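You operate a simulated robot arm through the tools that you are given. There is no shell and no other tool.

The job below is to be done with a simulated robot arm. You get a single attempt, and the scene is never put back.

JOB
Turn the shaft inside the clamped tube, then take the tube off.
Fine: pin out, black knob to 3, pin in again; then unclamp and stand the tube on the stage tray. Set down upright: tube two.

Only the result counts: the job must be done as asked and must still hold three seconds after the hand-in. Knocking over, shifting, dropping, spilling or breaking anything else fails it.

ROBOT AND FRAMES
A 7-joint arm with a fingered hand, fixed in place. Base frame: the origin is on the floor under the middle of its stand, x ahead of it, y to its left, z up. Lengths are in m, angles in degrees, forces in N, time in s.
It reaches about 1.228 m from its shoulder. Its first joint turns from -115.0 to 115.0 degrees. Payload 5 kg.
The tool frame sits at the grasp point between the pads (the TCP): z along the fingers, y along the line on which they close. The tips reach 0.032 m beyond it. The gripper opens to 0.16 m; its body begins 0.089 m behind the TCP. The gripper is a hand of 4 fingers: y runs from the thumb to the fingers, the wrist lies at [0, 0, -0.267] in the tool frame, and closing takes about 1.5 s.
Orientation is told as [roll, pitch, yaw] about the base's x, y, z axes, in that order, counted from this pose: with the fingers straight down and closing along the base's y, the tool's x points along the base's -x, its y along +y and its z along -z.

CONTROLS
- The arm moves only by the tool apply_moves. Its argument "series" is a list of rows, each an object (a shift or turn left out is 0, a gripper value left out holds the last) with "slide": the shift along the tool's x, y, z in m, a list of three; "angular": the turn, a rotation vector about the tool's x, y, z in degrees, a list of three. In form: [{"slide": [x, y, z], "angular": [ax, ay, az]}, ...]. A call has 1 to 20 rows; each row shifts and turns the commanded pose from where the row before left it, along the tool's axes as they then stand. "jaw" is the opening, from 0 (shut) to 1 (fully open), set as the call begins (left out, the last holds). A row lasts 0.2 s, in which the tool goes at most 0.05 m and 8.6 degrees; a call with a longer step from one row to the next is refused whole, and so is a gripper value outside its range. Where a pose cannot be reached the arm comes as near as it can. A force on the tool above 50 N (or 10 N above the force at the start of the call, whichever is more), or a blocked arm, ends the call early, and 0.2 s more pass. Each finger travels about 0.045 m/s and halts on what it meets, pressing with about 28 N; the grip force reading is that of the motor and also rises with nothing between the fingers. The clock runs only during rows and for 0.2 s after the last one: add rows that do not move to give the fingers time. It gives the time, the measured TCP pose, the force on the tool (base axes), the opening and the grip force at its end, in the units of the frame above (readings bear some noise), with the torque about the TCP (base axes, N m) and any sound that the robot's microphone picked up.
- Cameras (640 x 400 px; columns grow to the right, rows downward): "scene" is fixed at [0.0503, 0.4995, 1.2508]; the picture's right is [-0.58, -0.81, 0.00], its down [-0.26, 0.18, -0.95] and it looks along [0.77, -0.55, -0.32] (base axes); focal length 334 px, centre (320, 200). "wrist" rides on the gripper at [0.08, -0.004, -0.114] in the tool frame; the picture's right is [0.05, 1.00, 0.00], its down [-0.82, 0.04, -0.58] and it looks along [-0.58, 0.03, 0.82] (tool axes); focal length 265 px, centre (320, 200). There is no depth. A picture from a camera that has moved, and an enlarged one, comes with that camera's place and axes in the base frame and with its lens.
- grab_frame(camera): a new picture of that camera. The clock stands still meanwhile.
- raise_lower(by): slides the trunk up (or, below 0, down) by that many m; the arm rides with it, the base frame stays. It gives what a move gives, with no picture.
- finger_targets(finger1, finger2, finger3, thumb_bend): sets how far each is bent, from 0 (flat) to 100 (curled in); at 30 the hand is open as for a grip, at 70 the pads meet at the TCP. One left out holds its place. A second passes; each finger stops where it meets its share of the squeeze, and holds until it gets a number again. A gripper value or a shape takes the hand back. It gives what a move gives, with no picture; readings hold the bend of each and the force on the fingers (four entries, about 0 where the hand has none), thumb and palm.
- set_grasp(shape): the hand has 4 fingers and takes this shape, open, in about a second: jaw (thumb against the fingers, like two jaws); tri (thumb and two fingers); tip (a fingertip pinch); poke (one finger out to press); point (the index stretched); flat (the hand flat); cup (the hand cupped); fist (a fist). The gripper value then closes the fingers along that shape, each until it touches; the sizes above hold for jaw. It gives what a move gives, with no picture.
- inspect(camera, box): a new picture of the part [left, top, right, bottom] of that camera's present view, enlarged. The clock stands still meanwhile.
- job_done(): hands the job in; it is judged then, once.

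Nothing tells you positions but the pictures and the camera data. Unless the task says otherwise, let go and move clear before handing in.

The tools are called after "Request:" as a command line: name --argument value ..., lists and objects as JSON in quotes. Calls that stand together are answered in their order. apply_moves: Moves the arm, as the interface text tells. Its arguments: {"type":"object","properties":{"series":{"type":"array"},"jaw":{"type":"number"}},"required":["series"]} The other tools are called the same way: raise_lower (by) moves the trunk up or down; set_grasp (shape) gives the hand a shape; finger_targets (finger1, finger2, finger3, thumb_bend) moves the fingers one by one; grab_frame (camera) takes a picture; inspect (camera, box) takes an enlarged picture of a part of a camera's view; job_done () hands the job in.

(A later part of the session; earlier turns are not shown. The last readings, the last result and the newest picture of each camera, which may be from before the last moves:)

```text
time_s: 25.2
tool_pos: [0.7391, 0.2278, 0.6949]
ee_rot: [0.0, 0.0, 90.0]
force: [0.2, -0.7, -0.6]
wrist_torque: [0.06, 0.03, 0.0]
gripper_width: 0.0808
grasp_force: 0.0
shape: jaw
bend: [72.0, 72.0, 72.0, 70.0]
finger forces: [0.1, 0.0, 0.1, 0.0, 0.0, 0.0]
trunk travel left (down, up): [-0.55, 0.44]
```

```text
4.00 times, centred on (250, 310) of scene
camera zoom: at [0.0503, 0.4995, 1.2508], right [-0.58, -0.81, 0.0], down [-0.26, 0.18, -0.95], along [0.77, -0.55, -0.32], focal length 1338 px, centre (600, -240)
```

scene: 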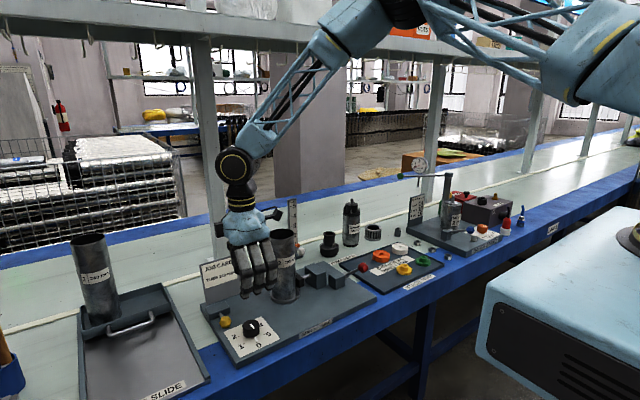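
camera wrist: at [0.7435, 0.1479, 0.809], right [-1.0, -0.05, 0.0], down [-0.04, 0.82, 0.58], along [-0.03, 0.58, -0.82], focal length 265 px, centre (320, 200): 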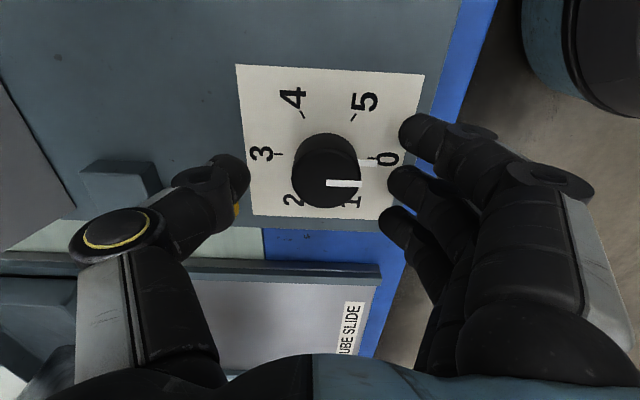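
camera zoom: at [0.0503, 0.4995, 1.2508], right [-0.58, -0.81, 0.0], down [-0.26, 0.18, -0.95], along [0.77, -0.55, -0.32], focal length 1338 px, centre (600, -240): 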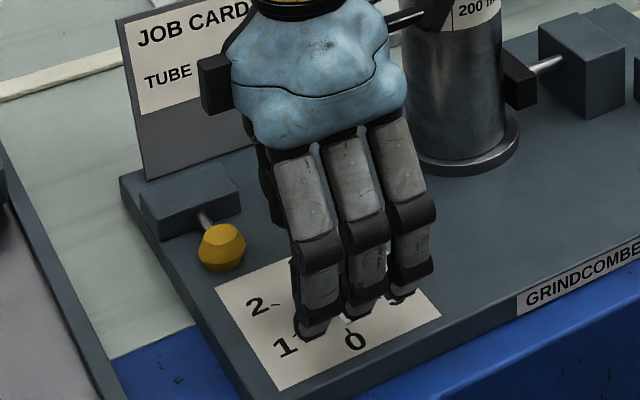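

The knob sits centred between the thumb and middle finger. I'll lower to TCP z of about 0.682 and close.

Request:
apply_moves --series '[{"slide": [-0.001, 0.0025, 0.0]}, {"slide": [0, 0, 0.0125]}, {"slide": [0, 0, 0]}]'

Request:
apply_moves --series '[{"slide": [0, 0, 0]}, {"slide": [0, 0, 0]}, {"slide": [0, 0, 0]}, {"slide": [0, 0, 0]}, {"slide": [0, 0, 0]}, {"slide": [0, 0, 0]}, {"slide": [0, 0, 0]}]' --jaw 0.0

Request:
grab_frame --camera "wrist"

Request:
inspect --camera "scene" --box '[190, 260, 310, 360]'

```text
time_s: 26.0
tool_pos: [0.7354, 0.2269, 0.682]
ee_rot: [0.0, 0.0, 89.9]
force: [0.1, 0.1, 0.6]
wrist_torque: [-0.04, -0.03, -0.03]
gripper_width: 0.0805
grasp_force: 0.0
shape: jaw
bend: [72.0, 72.0, 72.0, 70.0]
finger forces: [0.0, 0.0, 0.1, 0.0, 0.0, 0.0]
trunk travel left (down, up): [-0.55, 0.44]
```

```text
time_s: 27.6
tool_pos: [0.7369, 0.2281, 0.6828]
ee_rot: [-0.1, -0.1, 89.9]
force: [11.1, 2.6, -3.0]
wrist_torque: [0.01, -0.14, 0.0]
gripper_width: 0.017
grasp_force: 27.5
shape: jaw
bend: [69.0, 73.0, 70.0, 70.0]
finger forces: [0.0, 10.8, 3.5, 0.0, 24.4, 0.0]
trunk travel left (down, up): [-0.55, 0.44]
```

```text
taken
camera wrist: at [0.7417, 0.1479, 0.7965], right [-1.0, -0.05, 0.0], down [-0.04, 0.82, 0.58], along [-0.03, 0.58, -0.82], focal length 265 px, centre (320, 200)
```

wrist: 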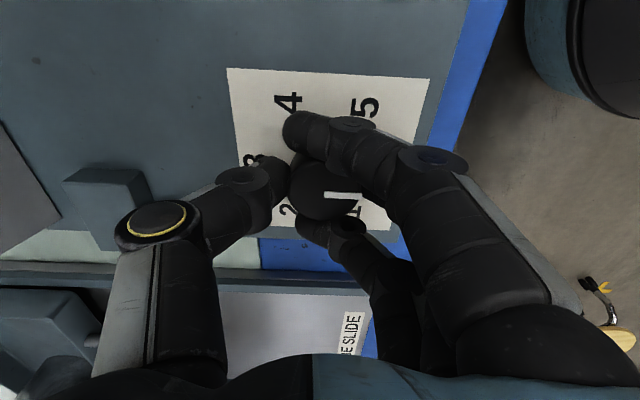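

```text
4.00 times, centred on (250, 310) of scene
camera zoom: at [0.0503, 0.4995, 1.2508], right [-0.58, -0.81, 0.0], down [-0.26, 0.18, -0.95], along [0.77, -0.55, -0.32], focal length 1338 px, centre (600, -240)
```

zoom: 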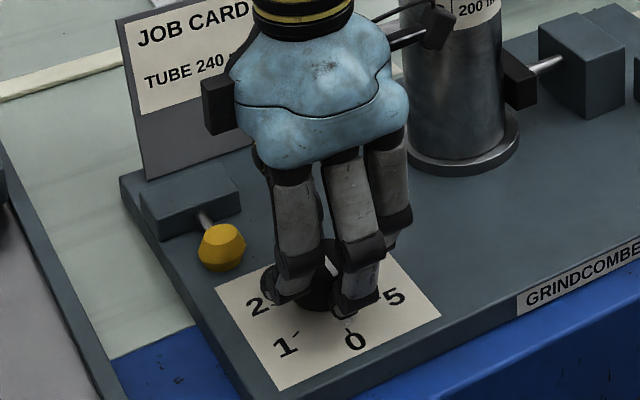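

The fingers are caging the knob, with the thumb at 24 N. I'll turn clockwise seen from above (0→1→2→3), first a short 24° to check that the knob follows.

Request:
apply_moves --series '[{"angular": [0, 0, 6]}, {"angular": [0, 0, 6]}, {"angular": [0, 0, 6]}, {"angular": [0, 0, 6]}, {"slide": [0, 0, 0]}]'

Request:
grab_frame --camera "wrist"

Request:
inspect --camera "scene" --box '[190, 260, 310, 360]'

```text
time_s: 28.8
tool_pos: [0.7364, 0.228, 0.6826]
ee_rot: [0.0, 0.0, 65.9]
force: [14.4, -2.9, -2.1]
wrist_torque: [-0.06, -0.16, -0.05]
gripper_width: 0.0173
grasp_force: 28.0
shape: jaw
bend: [69.0, 73.0, 70.0, 70.0]
finger forces: [0.1, 10.1, 3.8, 0.0, 27.3, 0.0]
trunk travel left (down, up): [-0.55, 0.44]
```

```text
taken
camera wrist: at [0.7079, 0.1526, 0.7965], right [-0.93, 0.36, 0.0], down [0.29, 0.76, 0.58], along [0.21, 0.54, -0.82], focal length 265 px, centre (320, 200)
```

wrist: 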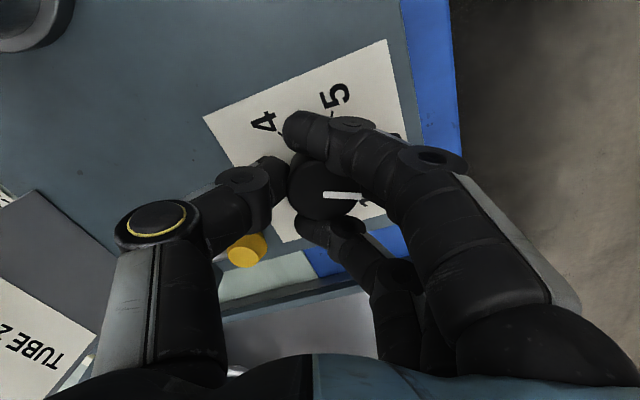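

```text
4.00 times, centred on (250, 310) of scene
camera zoom: at [0.0503, 0.4995, 1.2508], right [-0.58, -0.81, 0.0], down [-0.26, 0.18, -0.95], along [0.77, -0.55, -0.32], focal length 1338 px, centre (600, -240)
```

zoom: 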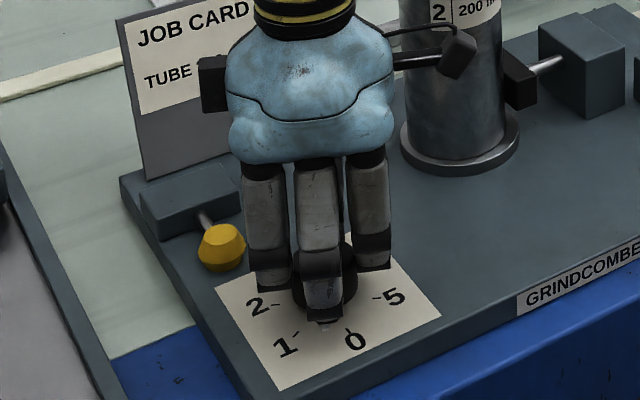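

The knob is turning with the hand. I'll continue the turn.

Request:
apply_moves --series '[{"angular": [0, 0, 7]}, {"angular": [0, 0, 7]}, {"angular": [0, 0, 7]}, {"angular": [0, 0, 7]}, {"angular": [0, 0, 7]}, {"angular": [0, 0, 7]}, {"angular": [0, 0, 7]}, {"angular": [0, 0, 7]}, {"angular": [0, 0, 7]}, {"angular": [0, 0, 7]}, {"slide": [0, 0, 0]}]'

Request:
grab_frame --camera "wrist"

Request:
inspect --camera "scene" --box '[190, 260, 310, 360]'

```text
time_s: 31.2
tool_pos: [0.7336, 0.2277, 0.6831]
ee_rot: [-0.1, 0.1, -4.1]
force: [-6.3, -16.8, -3.3]
wrist_torque: [-0.25, 0.15, -0.02]
gripper_width: 0.0173
grasp_force: 28.1
shape: jaw
bend: [69.0, 73.0, 70.0, 70.0]
finger forces: [0.1, 10.4, 2.0, 0.1, 28.4, 0.0]
trunk travel left (down, up): [-0.55, 0.44]
```

```text
taken
camera wrist: at [0.6545, 0.2297, 0.7967], right [0.02, 1.0, 0.0], down [0.82, -0.02, 0.58], along [0.58, -0.01, -0.82], focal length 265 px, centre (320, 200)
```

wrist: 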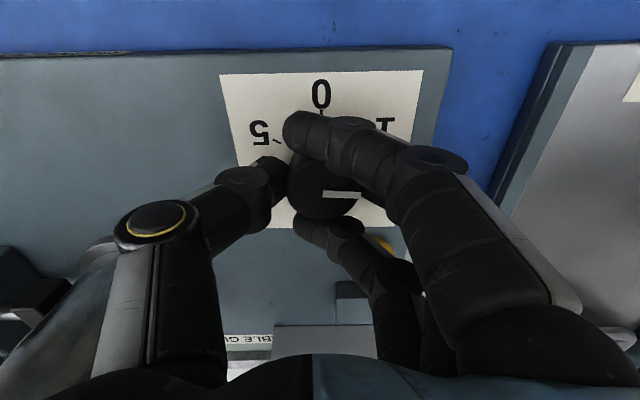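

```text
4.00 times, centred on (250, 310) of scene
camera zoom: at [0.0503, 0.4995, 1.2508], right [-0.58, -0.81, 0.0], down [-0.26, 0.18, -0.95], along [0.77, -0.55, -0.32], focal length 1338 px, centre (600, -240)
```

zoom: 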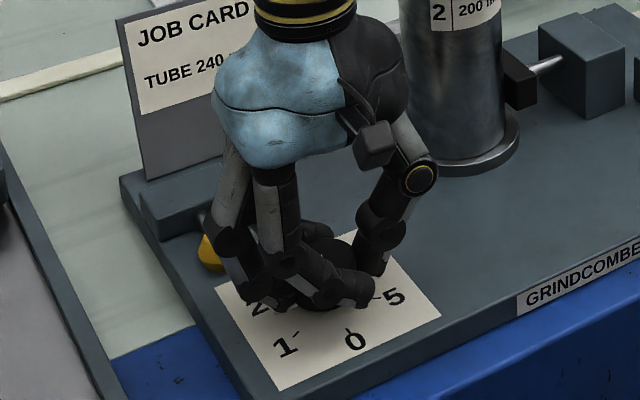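

It has gone 94° so far and the grip holds. I'll continue toward 3, with the fingers passing above and beside the pin.

Request:
apply_moves --series '[{"angular": [0, 0, 7]}, {"angular": [0, 0, 7]}, {"angular": [0, 0, 7]}, {"angular": [0, 0, 7]}, {"angular": [0, 0, 7]}, {"slide": [0, 0, 0]}]'

Request:
grab_frame --camera "wrist"

Request:
inspect --camera "scene" --box '[190, 260, 310, 360]'

```text
time_s: 32.6
tool_pos: [0.7335, 0.2284, 0.6843]
ee_rot: [0.0, 0.0, -39.1]
force: [-16.6, -8.4, -5.2]
wrist_torque: [-0.11, 0.3, -0.01]
gripper_width: 0.017
grasp_force: 27.9
shape: jaw
bend: [69.0, 73.0, 70.0, 70.0]
finger forces: [0.0, 10.1, 1.7, 0.0, 27.8, 0.1]
trunk travel left (down, up): [-0.55, 0.44]
```

```text
taken
camera wrist: at [0.6694, 0.2762, 0.7968], right [0.59, 0.81, 0.0], down [0.66, -0.48, 0.58], along [0.47, -0.34, -0.82], focal length 265 px, centre (320, 200)
```

wrist: 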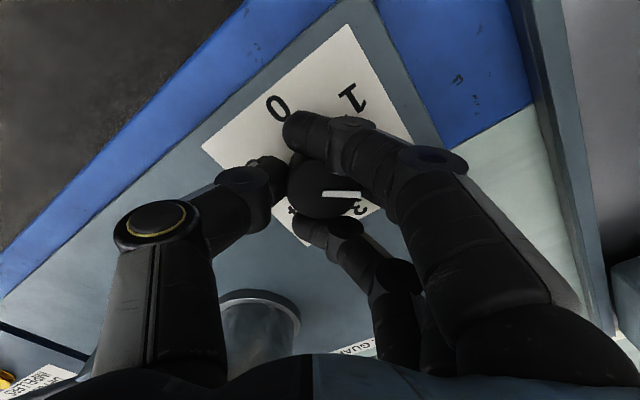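

```text
4.00 times, centred on (250, 310) of scene
camera zoom: at [0.0503, 0.4995, 1.2508], right [-0.58, -0.81, 0.0], down [-0.26, 0.18, -0.95], along [0.77, -0.55, -0.32], focal length 1338 px, centre (600, -240)
```

zoom: 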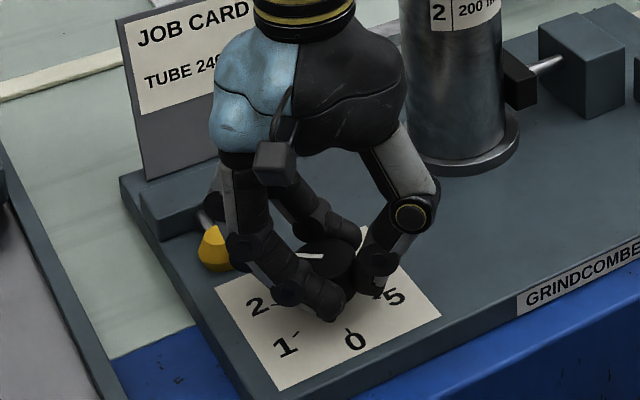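

It is at 129° with the force readings steady. I'll do another 35°, then the last part.

Request:
apply_moves --series '[{"angular": [0, 0, 7]}, {"angular": [0, 0, 7]}, {"angular": [0, 0, 7]}, {"angular": [0, 0, 7]}, {"angular": [0, 0, 7]}, {"slide": [0, 0, 0]}]'

Request:
grab_frame --camera "wrist"

Request:
inspect --camera "scene" --box '[190, 260, 310, 360]'

```text
time_s: 34.0
tool_pos: [0.7337, 0.2301, 0.6832]
ee_rot: [-0.1, 0.1, -74.0]
force: [-20.8, 3.9, -9.2]
wrist_torque: [0.14, 0.35, -0.02]
gripper_width: 0.0166
grasp_force: 28.3
shape: jaw
bend: [69.0, 73.0, 70.0, 70.0]
finger forces: [0.0, 8.9, 1.3, 0.0, 28.8, 0.0]
trunk travel left (down, up): [-0.55, 0.44]
```

```text
taken
camera wrist: at [0.7087, 0.3059, 0.7972], right [0.95, 0.32, 0.0], down [0.26, -0.77, 0.58], along [0.19, -0.55, -0.82], focal length 265 px, centre (320, 200)
```

wrist: 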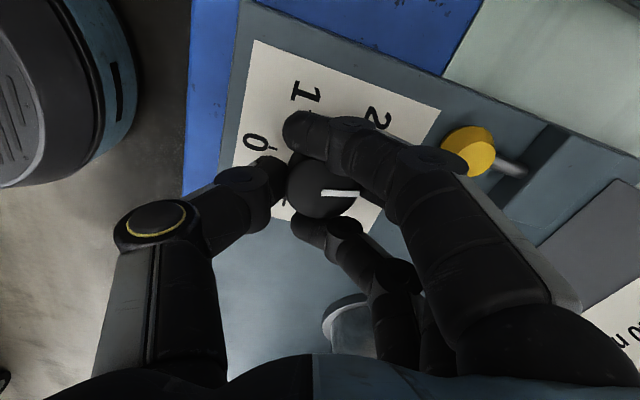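

```text
4.00 times, centred on (250, 310) of scene
camera zoom: at [0.0503, 0.4995, 1.2508], right [-0.58, -0.81, 0.0], down [-0.26, 0.18, -0.95], along [0.77, -0.55, -0.32], focal length 1338 px, centre (600, -240)
```

zoom: 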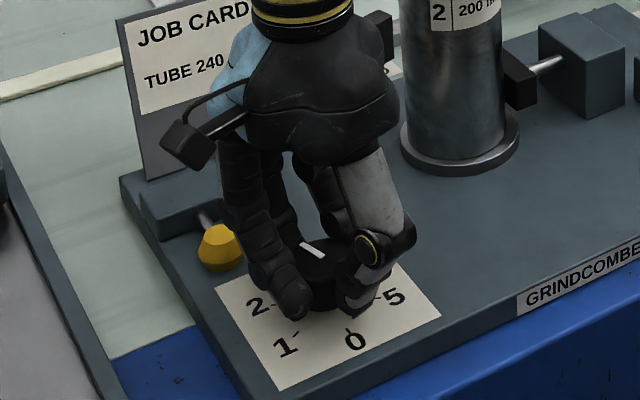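

The knob is at about 164° with little slip. I'll do the final 16°, then check the pointer against the 3 tick.

Request:
apply_moves --series '[{"angular": [0, 0, 6]}, {"angular": [0, 0, 6]}, {"angular": [0, 0, 4]}, {"slide": [0, 0, 0]}, {"slide": [0, 0, 0]}]'

Request:
inspect --camera "wrist" --box '[220, 100, 460, 250]'

Request:
inspect --camera "scene" --box '[210, 290, 290, 350]'

```text
time_s: 35.2
tool_pos: [0.7347, 0.2297, 0.685]
ee_rot: [0.0, -0.1, -90.0]
force: [-21.5, 9.4, -6.9]
wrist_torque: [0.2, 0.41, -0.02]
gripper_width: 0.0166
grasp_force: 27.9
shape: jaw
bend: [69.0, 73.0, 70.0, 70.0]
finger forces: [0.0, 8.5, 1.1, 0.0, 30.2, 0.0]
trunk travel left (down, up): [-0.55, 0.44]
```

```text
2.67 times, centred on (340, 175) of wrist
camera zoom: at [0.7313, 0.3103, 0.7972], right [1.0, 0.05, 0.0], down [0.04, -0.81, 0.58], along [0.03, -0.58, -0.82], focal length 708 px, centre (267, 267)
```

zoom: 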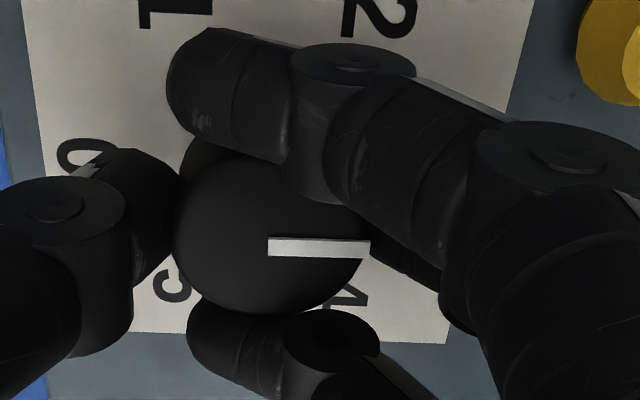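

```text
6.67 times, centred on (250, 320) of scene
camera zoom: at [0.0503, 0.4995, 1.2508], right [-0.58, -0.81, 0.0], down [-0.26, 0.18, -0.95], along [0.77, -0.55, -0.32], focal length 2230 px, centre (787, -600)
```

zoom: 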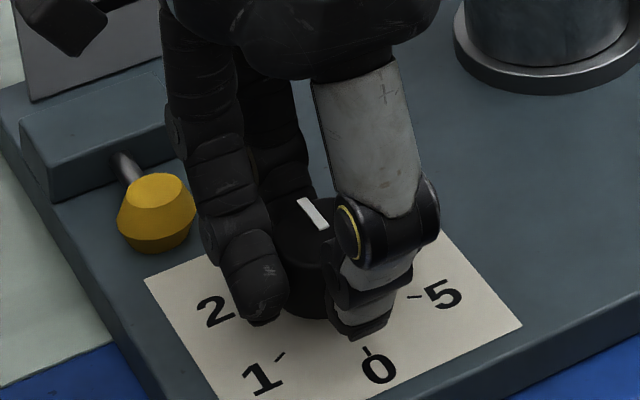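

The pointer reads about 1.6° short of 3. I'll add 1.5°, then open modestly and lift straight up to check.

Request:
apply_moves --series '[{"angular": [0, 0, 1.6]}, {"slide": [0, 0, 0]}, {"slide": [0, 0, 0]}]'

Request:
apply_moves --series '[{"slide": [0, 0, 0]}, {"slide": [0, 0, 0]}, {"slide": [0, 0, 0]}, {"slide": [0, 0, 0]}, {"slide": [0, 0, 0]}, {"slide": [0, 0, -0.02]}, {"slide": [0, 0, -0.03]}, {"slide": [0, 0, -0.04]}, {"slide": [0, 0, -0.04]}, {"slide": [0, 0, 0]}]' --jaw 0.4

Request:
inspect --camera "wrist" --box '[220, 50, 460, 200]'

Request:
inspect --camera "scene" --box '[195, 290, 305, 370]'

```text
time_s: 36.0
tool_pos: [0.7346, 0.2301, 0.6828]
ee_rot: [0.0, -0.1, -91.6]
force: [-18.3, 10.4, -6.8]
wrist_torque: [0.21, 0.27, 0.02]
gripper_width: 0.0166
grasp_force: 28.4
shape: jaw
bend: [69.0, 73.0, 70.0, 70.0]
finger forces: [0.5, 8.2, 0.3, 0.0, 28.1, 0.0]
trunk travel left (down, up): [-0.55, 0.44]
```

```text
time_s: 38.2
tool_pos: [0.7354, 0.2275, 0.8143]
ee_rot: [0.0, 0.0, -91.6]
force: [0.1, -0.2, 0.4]
wrist_torque: [-0.01, -0.04, 0.03]
gripper_width: 0.0635
grasp_force: 0.2
shape: jaw
bend: [73.0, 73.0, 73.0, 70.0]
finger forces: [0.0, 0.1, 0.0, 0.0, 0.1, 0.1]
trunk travel left (down, up): [-0.55, 0.44]
```

```text
2.67 times, centred on (340, 125) of wrist
camera zoom: at [0.7346, 0.3091, 0.9286], right [1.0, 0.02, 0.0], down [0.02, -0.82, 0.58], along [0.01, -0.58, -0.82], focal length 708 px, centre (267, 400)
```

zoom: 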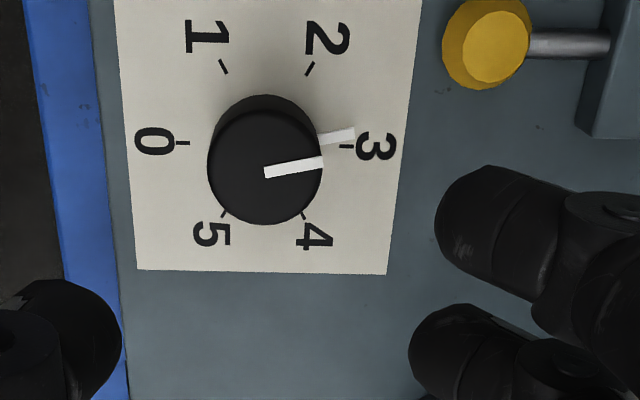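

```text
5.00 times, centred on (250, 330) of scene
camera zoom: at [0.0503, 0.4995, 1.2508], right [-0.58, -0.81, 0.0], down [-0.26, 0.18, -0.95], along [0.77, -0.55, -0.32], focal length 1673 px, centre (670, -450)
```

zoom: 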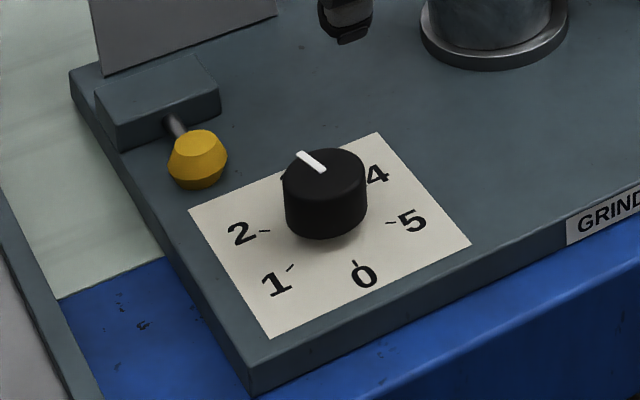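

After release the pointer sits about 10° short of 3, probably dragged by an outer finger on opening. I'll turn back to yaw 0 and correct it with the two-finger pinch.

Request:
apply_moves --series '[{"slide": [0, 0, -0.015], "angular": [0, 0, -8]}, {"angular": [0, 0, -8]}, {"angular": [0, 0, -8]}, {"angular": [0, 0, -8]}, {"angular": [0, 0, -8]}, {"angular": [0, 0, -8]}, {"angular": [0, 0, -8]}, {"angular": [0, 0, -8]}, {"angular": [0, 0, -8]}, {"angular": [0, 0, -8]}, {"angular": [0, 0, -8]}, {"angular": [0, 0, -3.6]}, {"slide": [0, 0, 0]}]'

Request:
set_grasp --shape "tip"

Request:
apply_moves --series '[{"slide": [0, 0, 0]}, {"slide": [0, 0, 0]}, {"slide": [0, 0, 0]}, {"slide": [0, 0, 0]}, {"slide": [0, 0, 0]}]' --jaw 0.45

Request:
grab_frame --camera "wrist"

Request:
inspect --camera "wrist" --box '[220, 50, 460, 200]'

```text
time_s: 41.0
tool_pos: [0.735, 0.2294, 0.8289]
ee_rot: [-0.1, 0.0, 0.0]
force: [-1.0, 0.1, 0.5]
wrist_torque: [-0.04, 0.03, 0.01]
gripper_width: 0.0633
grasp_force: 0.0
shape: jaw
bend: [73.0, 73.0, 73.0, 70.0]
finger forces: [0.1, 0.0, 0.1, 0.0, 0.0, 0.0]
trunk travel left (down, up): [-0.55, 0.44]
```

```text
time_s: 41.9
tool_pos: [0.7339, 0.2287, 0.8282]
ee_rot: [0.0, 0.0, 0.0]
force: [0.6, 0.0, -0.2]
wrist_torque: [-0.05, -0.01, -0.02]
gripper_width: 0.1601
grasp_force: 0.0
shape: tip
bend: [1.0, 30.0, 1.0, 30.0]
finger forces: [0.1, 0.1, 0.0, 0.1, 0.0, 0.0]
trunk travel left (down, up): [-0.55, 0.44]
```

```text
time_s: 43.1
tool_pos: [0.7356, 0.2287, 0.8281]
ee_rot: [0.0, 0.0, 0.0]
force: [-0.1, 0.1, -0.4]
wrist_torque: [-0.01, 0.01, 0.05]
gripper_width: 0.0728
grasp_force: 0.1
shape: tip
bend: [1.0, 73.0, 1.0, 70.0]
finger forces: [0.0, 0.1, 0.0, 0.1, 0.0, 0.0]
trunk travel left (down, up): [-0.55, 0.44]
```

```text
taken
camera wrist: at [0.655, 0.2244, 0.9422], right [-0.05, 1.0, 0.0], down [0.82, 0.04, 0.58], along [0.58, 0.03, -0.82], focal length 265 px, centre (320, 200)
```

wrist: 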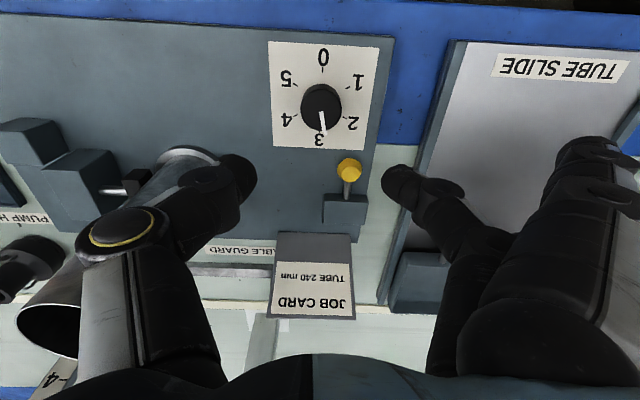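

```text
2.67 times, centred on (340, 125) of wrist
camera zoom: at [0.655, 0.2244, 0.9422], right [-0.05, 1.0, 0.0], down [0.82, 0.04, 0.58], along [0.58, 0.03, -0.82], focal length 708 px, centre (267, 400)
```

zoom: 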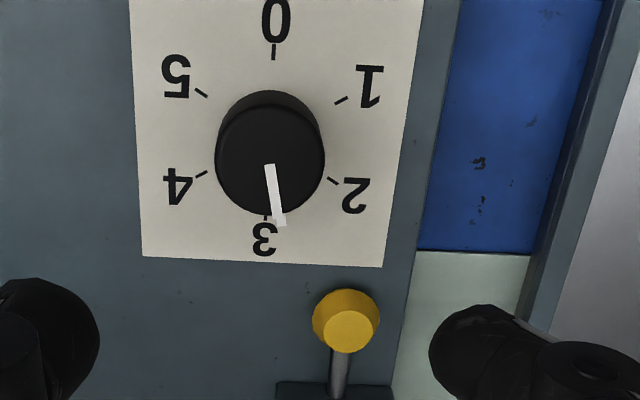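

The pointer now reads about 11–12° short. I'll zoom once more for an accurate angle before correcting.

Request:
inspect --camera "wrist" --box '[270, 60, 380, 150]'

```text
4.44 times, centred on (325, 105) of wrist
camera zoom: at [0.655, 0.2244, 0.9422], right [-0.05, 1.0, 0.0], down [0.82, 0.04, 0.58], along [0.58, 0.03, -0.82], focal length 1180 px, centre (298, 622)
```

zoom: 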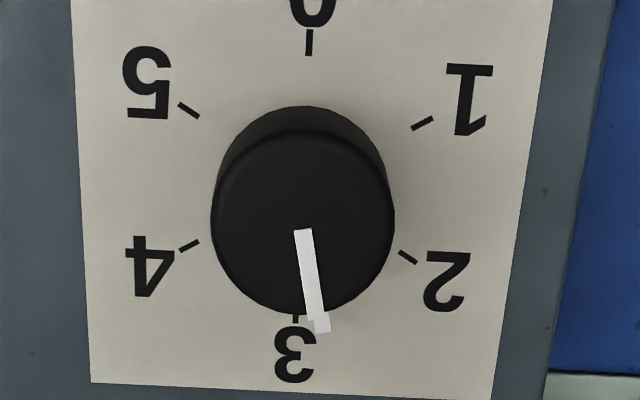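

The pointer is 11.3° short of 3. I'll centre, come down, pinch with two fingers and turn 12° clockwise.

Request:
apply_moves --series '[{"slide": [-0.0015, 0.001, 0.03]}, {"slide": [0, 0, 0.04]}, {"slide": [0, 0, 0.04]}, {"slide": [0, 0, 0.036]}, {"slide": [0, 0, 0]}]'

Request:
apply_moves --series '[{"slide": [0, 0, 0]}, {"slide": [0, 0, 0]}, {"slide": [0, 0, 0]}, {"slide": [0, 0, 0]}, {"slide": [0, 0, 0]}, {"slide": [0, 0, 0]}]' --jaw 0.0

Request:
inspect --camera "wrist" --box '[220, 100, 420, 230]'

Request:
inspect --camera "scene" --box '[190, 270, 310, 370]'

```text
time_s: 44.3
tool_pos: [0.7369, 0.2262, 0.681]
ee_rot: [-0.2, -0.1, 0.0]
force: [0.9, -0.4, -1.3]
wrist_torque: [0.01, 0.02, 0.0]
gripper_width: 0.0728
grasp_force: 0.0
shape: tip
bend: [1.0, 73.0, 1.0, 70.0]
finger forces: [0.0, 0.1, 0.0, 0.0, 0.0, 0.1]
trunk travel left (down, up): [-0.55, 0.44]
```

```text
time_s: 45.7
tool_pos: [0.7374, 0.2285, 0.683]
ee_rot: [0.0, 0.0, 0.1]
force: [-0.5, 0.4, -2.7]
wrist_torque: [0.03, 0.01, -0.03]
gripper_width: 0.0346
grasp_force: 28.1
shape: tip
bend: [27.0, 73.0, 27.0, 70.0]
finger forces: [0.0, 24.9, 0.0, 0.0, 25.1, 0.0]
trunk travel left (down, up): [-0.55, 0.44]
```

```text
3.08 times, centred on (320, 165) of wrist
camera zoom: at [0.6569, 0.2231, 0.796], right [-0.05, 1.0, 0.0], down [0.82, 0.04, 0.58], along [0.58, 0.03, -0.82], focal length 817 px, centre (320, 308)
```

zoom: 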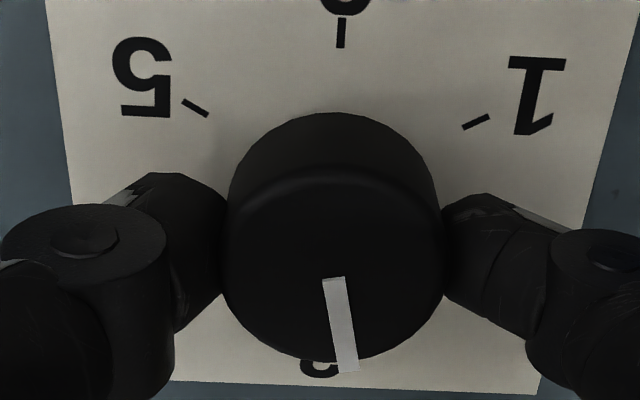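

```text
4.00 times, centred on (250, 320) of scene
camera zoom: at [0.0503, 0.4995, 1.2508], right [-0.58, -0.81, 0.0], down [-0.26, 0.18, -0.95], along [0.77, -0.55, -0.32], focal length 1338 px, centre (600, -280)
```

zoom: 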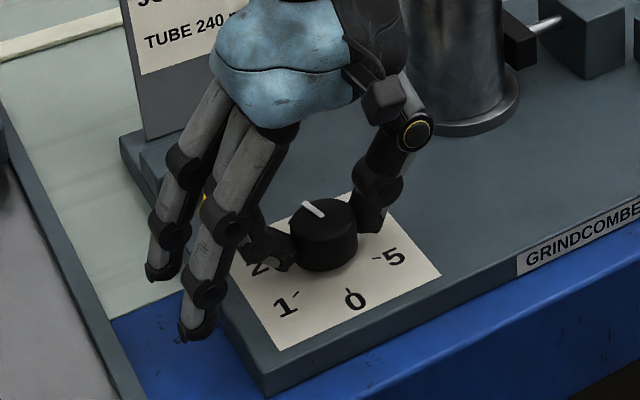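

The grip is even at 25 N on each side. I'll turn 11.6° clockwise.

Request:
apply_moves --series '[{"angular": [0, 0, 4]}, {"angular": [0, 0, 4]}, {"angular": [0, 0, 3.6]}, {"slide": [0, 0, 0]}, {"slide": [0, 0, 0]}]'

Request:
inspect --camera "wrist" --box '[220, 100, 420, 230]'

```text
time_s: 46.9
tool_pos: [0.7365, 0.2285, 0.6825]
ee_rot: [-0.1, -0.1, -11.7]
force: [-6.0, -7.2, -3.3]
wrist_torque: [-0.17, 0.15, -0.01]
gripper_width: 0.0339
grasp_force: 27.6
shape: tip
bend: [28.0, 73.0, 28.0, 70.0]
finger forces: [0.0, 23.8, 0.0, 0.0, 31.7, 0.1]
trunk travel left (down, up): [-0.55, 0.44]
```

```text
3.08 times, centred on (320, 165) of wrist
camera zoom: at [0.6577, 0.2402, 0.7962], right [0.15, 0.99, 0.0], down [0.81, -0.12, 0.58], along [0.57, -0.09, -0.82], focal length 817 px, centre (320, 308)
```

zoom: 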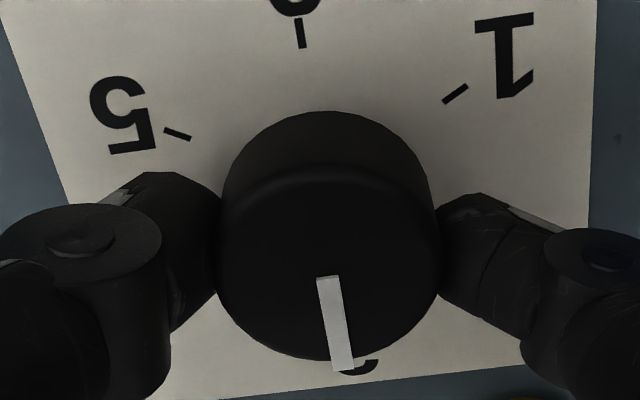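

The pointer now lies along +x, at 3. I'll open and lift straight up, then verify.

Request:
apply_moves --series '[{"slide": [0, 0, 0]}, {"slide": [0, 0, 0]}, {"slide": [0, 0, 0]}, {"slide": [0, 0, 0]}, {"slide": [0, 0, 0]}, {"slide": [0, 0, -0.03]}, {"slide": [0, 0, -0.04]}, {"slide": [0, 0, -0.04]}, {"slide": [0, 0, -0.03]}, {"slide": [0, 0, 0]}]' --jaw 0.45

Request:
grab_frame --camera "wrist"

Request:
inspect --camera "wrist" --box '[270, 60, 380, 150]'

Request:
inspect --camera "scene" --box '[195, 290, 305, 370]'

```text
time_s: 49.1
tool_pos: [0.7378, 0.2281, 0.8211]
ee_rot: [0.1, 0.0, -11.7]
force: [0.5, 0.9, -0.1]
wrist_torque: [0.0, 0.0, -0.03]
gripper_width: 0.0708
grasp_force: 0.0
shape: tip
bend: [1.0, 73.0, 1.0, 70.0]
finger forces: [0.0, 0.0, 0.0, 0.0, 0.0, 0.0]
trunk travel left (down, up): [-0.55, 0.44]
```

```text
taken
camera wrist: at [0.6593, 0.2408, 0.9342], right [0.15, 0.99, 0.0], down [0.81, -0.12, 0.58], along [0.57, -0.09, -0.82], focal length 265 px, centre (320, 200)
```

wrist: 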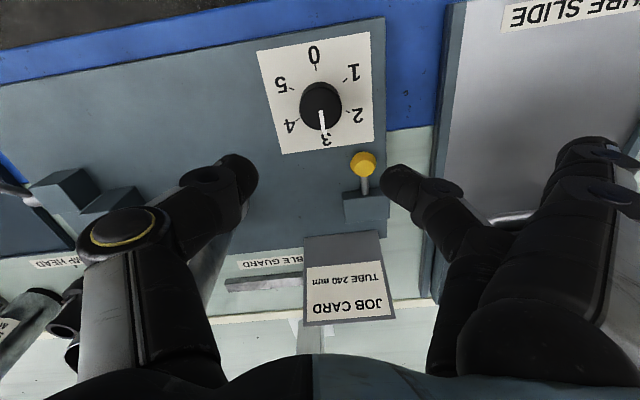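

```text
4.44 times, centred on (325, 105) of wrist
camera zoom: at [0.6593, 0.2408, 0.9342], right [0.15, 0.99, 0.0], down [0.81, -0.12, 0.58], along [0.57, -0.09, -0.82], focal length 1180 px, centre (298, 622)
```

zoom: 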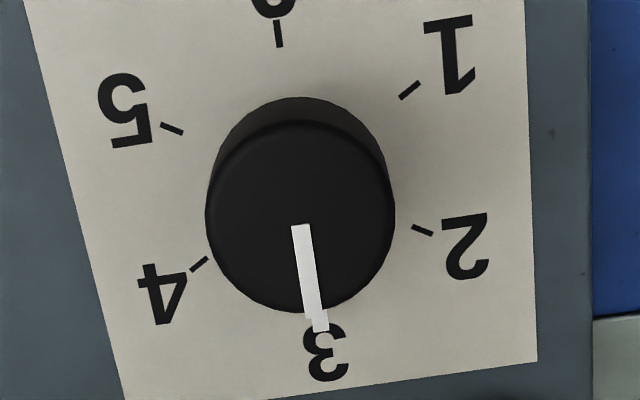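

```text
5.00 times, centred on (250, 330) of scene
camera zoom: at [0.0503, 0.4995, 1.2508], right [-0.58, -0.81, 0.0], down [-0.26, 0.18, -0.95], along [0.77, -0.55, -0.32], focal length 1673 px, centre (670, -450)
```

zoom: 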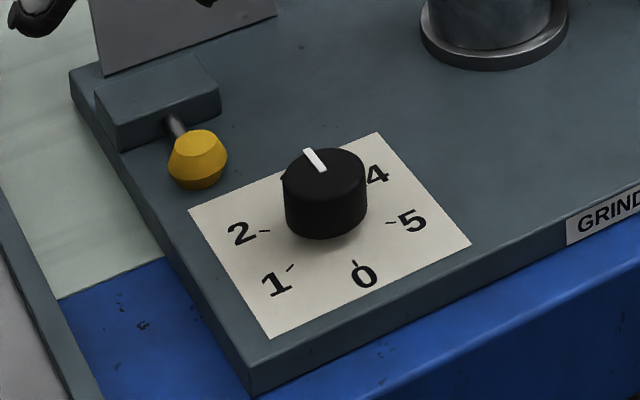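

The pointer now rests on 3 within 1°. Next I'll push the pin back in: hand to yaw 0, pinch closed, come down in front of the head and push along +x.

Request:
apply_moves --series '[{"angular": [0, 0, -6]}, {"angular": [0, 0, -5.7]}, {"slide": [-0.014, 0.014, 0]}, {"slide": [-0.014, 0.014, 0]}, {"slide": [-0.014, 0.014, 0]}, {"slide": [0, 0, 0]}, {"slide": [0, 0, 0]}, {"slide": [0, 0, 0]}, {"slide": [0, 0, 0]}]' --jaw 0.0

Request:
grab_frame --camera "wrist"

```text
time_s: 51.1
tool_pos: [0.7796, 0.2717, 0.8219]
ee_rot: [0.0, 0.0, 0.1]
force: [-0.2, 0.5, -0.5]
wrist_torque: [-0.05, 0.0, -0.02]
gripper_width: 0.0001
grasp_force: 28.3
shape: tip
bend: [27.0, 64.0, 27.0, 67.0]
finger forces: [0.0, 0.1, 0.1, 0.1, 0.0, 0.0]
trunk travel left (down, up): [-0.55, 0.44]
```

```text
taken
camera wrist: at [0.6998, 0.2678, 0.9348], right [-0.05, 1.0, 0.0], down [0.82, 0.04, 0.58], along [0.58, 0.03, -0.82], focal length 265 px, centre (320, 200)
```

wrist: 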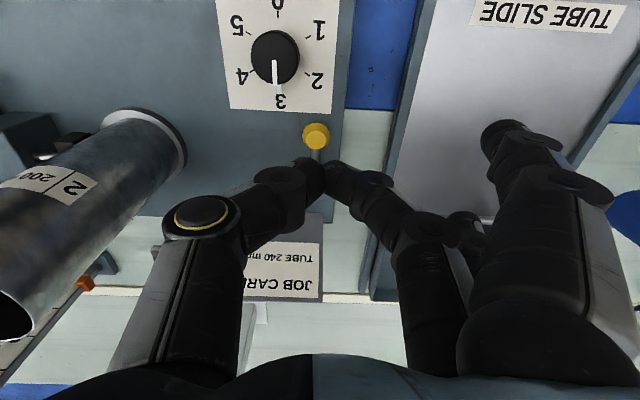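

The closed tips are in line with the pin. I'll descend just in front of the head.

Request:
apply_moves --series '[{"slide": [0.001, -0.0025, 0.04]}, {"slide": [0, 0, 0.04]}, {"slide": [0, 0, 0.04]}, {"slide": [0, 0, 0.024]}, {"slide": [0, 0, 0]}]'

Request:
grab_frame --camera "wrist"

Request:
inspect --camera "scene" --box '[180, 260, 300, 360]'

```text
time_s: 52.3
tool_pos: [0.7753, 0.2686, 0.677]
ee_rot: [0.0, 0.0, 0.0]
force: [-0.3, -0.2, -0.1]
wrist_torque: [0.01, -0.03, 0.03]
gripper_width: 0.0
grasp_force: 28.2
shape: tip
bend: [28.0, 64.0, 28.0, 67.0]
finger forces: [0.0, 0.0, 0.0, 0.0, 0.0, 0.1]
trunk travel left (down, up): [-0.55, 0.44]
```

```text
taken
camera wrist: at [0.6963, 0.2642, 0.7908], right [-0.05, 1.0, 0.0], down [0.82, 0.04, 0.58], along [0.58, 0.03, -0.82], focal length 265 px, centre (320, 200)
```

wrist: 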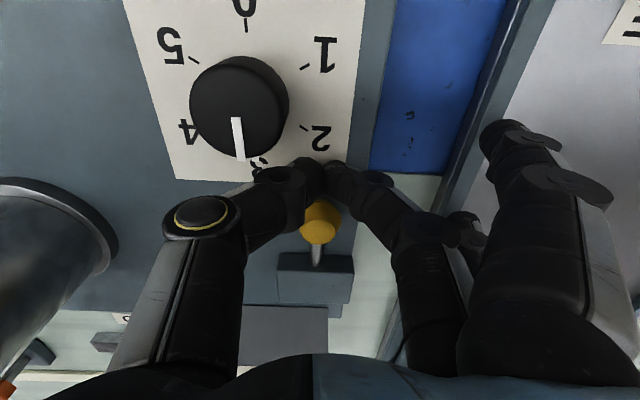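

```text
4.00 times, centred on (240, 310) of scene
camera zoom: at [0.0503, 0.4995, 1.2508], right [-0.58, -0.81, 0.0], down [-0.26, 0.18, -0.95], along [0.77, -0.55, -0.32], focal length 1338 px, centre (640, -240)
```

zoom: 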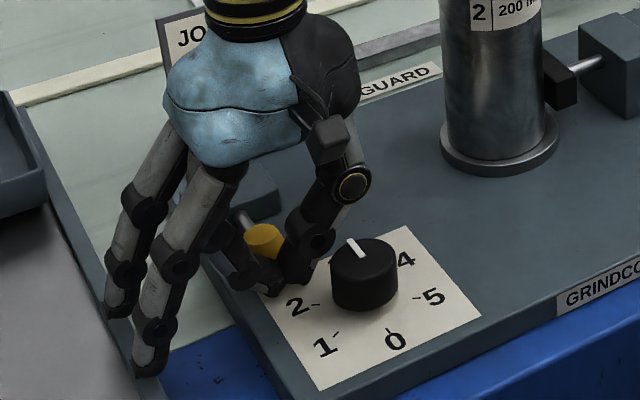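

The tips are in front of the head and clear of the knob. I'll push in +x in small steps.

Request:
apply_moves --series '[{"slide": [-0.004, 0, 0]}, {"slide": [-0.004, 0, 0]}, {"slide": [-0.004, 0, 0]}, {"slide": [-0.004, 0, 0]}, {"slide": [-0.004, 0, 0]}, {"slide": [0, 0, 0]}]'

Request:
grab_frame --camera "wrist"

Request:
inspect --camera "scene" --box '[180, 260, 300, 360]'

```text
time_s: 53.7
tool_pos: [0.7971, 0.269, 0.6783]
ee_rot: [0.1, 0.0, 0.1]
force: [-0.5, -0.3, 0.4]
wrist_torque: [0.01, -0.01, 0.03]
gripper_width: 0.0
grasp_force: 28.0
shape: tip
bend: [28.0, 64.0, 28.0, 67.0]
finger forces: [0.1, 0.1, 0.0, 0.0, 0.0, 0.1]
trunk travel left (down, up): [-0.55, 0.44]
```

```text
taken
camera wrist: at [0.7176, 0.265, 0.7924], right [-0.05, 1.0, 0.0], down [0.82, 0.04, 0.58], along [0.58, 0.03, -0.82], focal length 265 px, centre (320, 200)
```

wrist: 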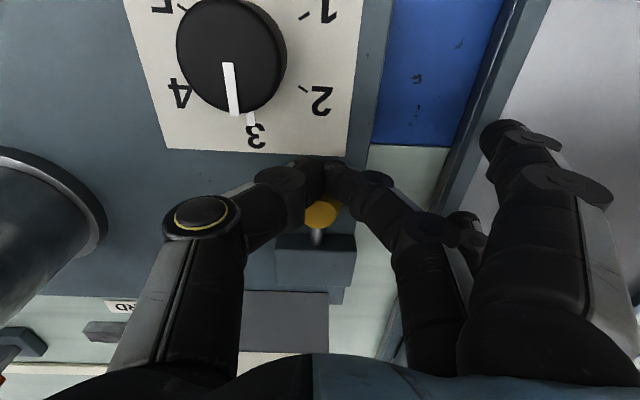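

```text
4.00 times, centred on (240, 310) of scene
camera zoom: at [0.0503, 0.4995, 1.2508], right [-0.58, -0.81, 0.0], down [-0.26, 0.18, -0.95], along [0.77, -0.55, -0.32], focal length 1338 px, centre (640, -240)
```

zoom: 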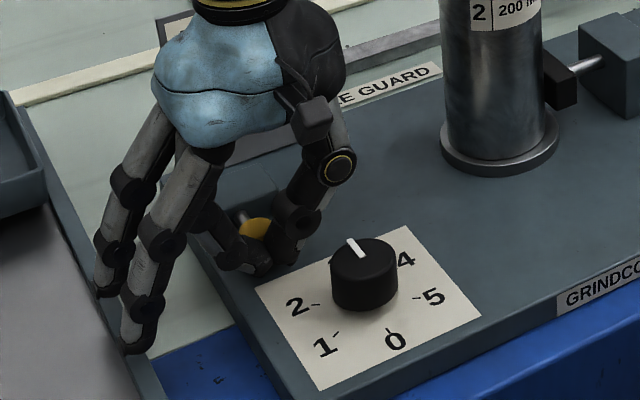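

No resistance yet, and the pin is being moved in. I'll keep going until it seats.

Request:
apply_moves --series '[{"slide": [-0.003, 0, 0]}, {"slide": [-0.003, 0, 0]}, {"slide": [0, 0, 0]}]'

Request:
inspect --camera "wrist" --box '[240, 150, 400, 270]'

```text
time_s: 54.5
tool_pos: [0.8036, 0.2698, 0.6795]
ee_rot: [-0.1, 0.0, 0.0]
force: [-0.5, -0.6, -0.4]
wrist_torque: [0.02, 0.01, 0.0]
gripper_width: 0.0
grasp_force: 28.3
shape: tip
bend: [28.0, 64.0, 28.0, 67.0]
finger forces: [0.0, 0.0, 0.0, 0.1, 0.0, 0.0]
trunk travel left (down, up): [-0.55, 0.44]
```

```text
3.33 times, centred on (320, 210) of wrist
camera zoom: at [0.724, 0.2653, 0.7927], right [-0.05, 1.0, 0.0], down [0.82, 0.04, 0.58], along [0.58, 0.03, -0.82], focal length 885 px, centre (320, 167)
```

zoom: 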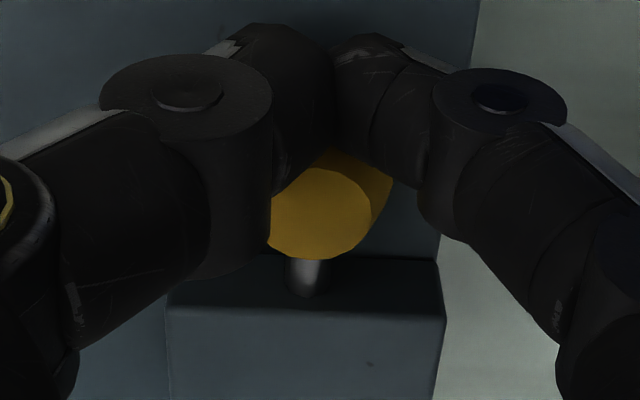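

The pin is still a few mm out, and the first-slip view looked the same at 4 mm out. I'll push further in 2 mm steps.

Request:
apply_moves --series '[{"slide": [-0.002, 0, 0]}, {"slide": [-0.002, 0, 0]}, {"slide": [0, 0, 0]}]'

Request:
inspect --camera "wrist" --box '[240, 150, 400, 270]'

```text
time_s: 55.3
tool_pos: [0.8071, 0.2693, 0.6784]
ee_rot: [0.0, 0.0, 0.1]
force: [-5.0, 0.9, 0.6]
wrist_torque: [0.0, 0.12, -0.01]
gripper_width: 0.0
grasp_force: 27.7
shape: tip
bend: [28.0, 64.0, 28.0, 67.0]
finger forces: [0.0, 0.1, 0.0, 0.1, 0.0, 0.0]
trunk travel left (down, up): [-0.55, 0.44]
```

```text
3.33 times, centred on (320, 210) of wrist
camera zoom: at [0.7275, 0.2652, 0.7926], right [-0.05, 1.0, 0.0], down [0.82, 0.04, 0.58], along [0.58, 0.03, -0.82], focal length 885 px, centre (320, 167)
```

zoom: 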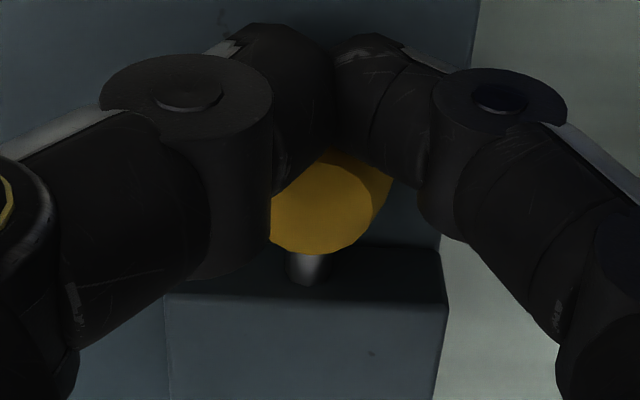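

Resistance is building at 5 N. I'll push a little more so the pin seats firmly.

Request:
apply_moves --series '[{"slide": [-0.002, 0, 0]}, {"slide": [-0.001, 0, 0]}, {"slide": [0, 0, 0]}]'

Request:
inspect --camera "wrist" --box '[240, 150, 400, 270]'

```text
time_s: 56.1
tool_pos: [0.8091, 0.2695, 0.6788]
ee_rot: [-0.1, 0.2, 0.2]
force: [-16.3, -0.7, 2.0]
wrist_torque: [-0.01, 0.39, -0.07]
gripper_width: 0.0002
grasp_force: 27.8
shape: tip
bend: [28.0, 64.0, 28.0, 67.0]
finger forces: [0.0, 0.0, 0.0, 0.0, 0.0, 0.0]
trunk travel left (down, up): [-0.55, 0.44]
```

```text
3.33 times, centred on (320, 210) of wrist
camera zoom: at [0.7291, 0.2653, 0.7928], right [-0.05, 1.0, 0.0], down [0.82, 0.04, 0.58], along [0.58, 0.03, -0.82], focal length 885 px, centre (320, 167)
```

zoom: 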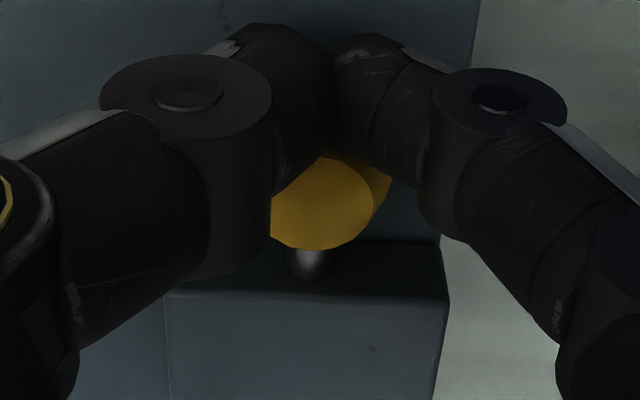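

Now it's 16 N and the pin barely moves. I'll do one more small push to confirm it's a hard stop, then back off and lift to compare with the initial view.

Request:
apply_moves --series '[{"slide": [-0.002, 0, 0]}, {"slide": [-0.001, 0, 0]}, {"slide": [0, 0, 0]}]'

Request:
apply_moves --series '[{"slide": [0.01, 0, 0]}, {"slide": [0.008, 0, 0]}, {"slide": [0.0, 0, -0.03]}, {"slide": [0.0, 0, -0.04]}, {"slide": [0.0, 0, -0.04]}, {"slide": [0, 0, -0.03]}, {"slide": [0, 0, 0]}]'

Request:
inspect --camera "scene" --box '[195, 290, 305, 370]'

Request:
grab_frame --camera "wrist"

```text
time_s: 56.9
tool_pos: [0.811, 0.2692, 0.6784]
ee_rot: [0.0, 0.1, 0.1]
force: [-36.5, -5.3, 6.3]
wrist_torque: [-0.15, 0.83, -0.12]
gripper_width: 0.0
grasp_force: 28.2
shape: tip
bend: [28.0, 64.0, 28.0, 67.0]
finger forces: [0.0, 0.0, 0.0, 0.0, 55.7, 0.0]
trunk travel left (down, up): [-0.55, 0.44]
```

```text
time_s: 58.5
tool_pos: [0.7949, 0.2688, 0.8182]
ee_rot: [-0.1, 0.0, 0.1]
force: [-0.5, 0.6, 0.1]
wrist_torque: [-0.01, 0.01, -0.04]
gripper_width: 0.0002
grasp_force: 27.5
shape: tip
bend: [28.0, 64.0, 28.0, 67.0]
finger forces: [0.0, 0.0, 0.1, 0.0, 0.1, 0.0]
trunk travel left (down, up): [-0.55, 0.44]
```

```text
5.00 times, centred on (250, 330) of scene
camera zoom: at [0.0503, 0.4995, 1.2508], right [-0.58, -0.81, 0.0], down [-0.26, 0.18, -0.95], along [0.77, -0.55, -0.32], focal length 1673 px, centre (670, -450)
```

zoom: 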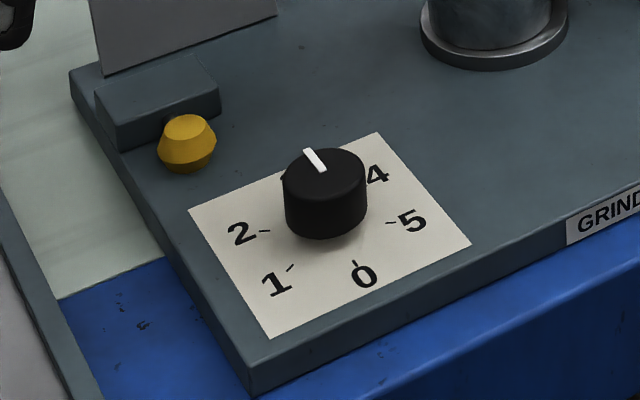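

```text
taken
camera wrist: at [0.715, 0.2648, 0.932], right [-0.05, 1.0, 0.0], down [0.82, 0.04, 0.58], along [0.58, 0.03, -0.82], focal length 265 px, centre (320, 200)
```

wrist: 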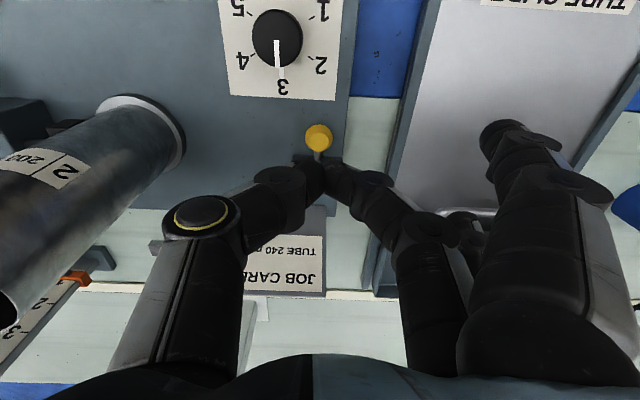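

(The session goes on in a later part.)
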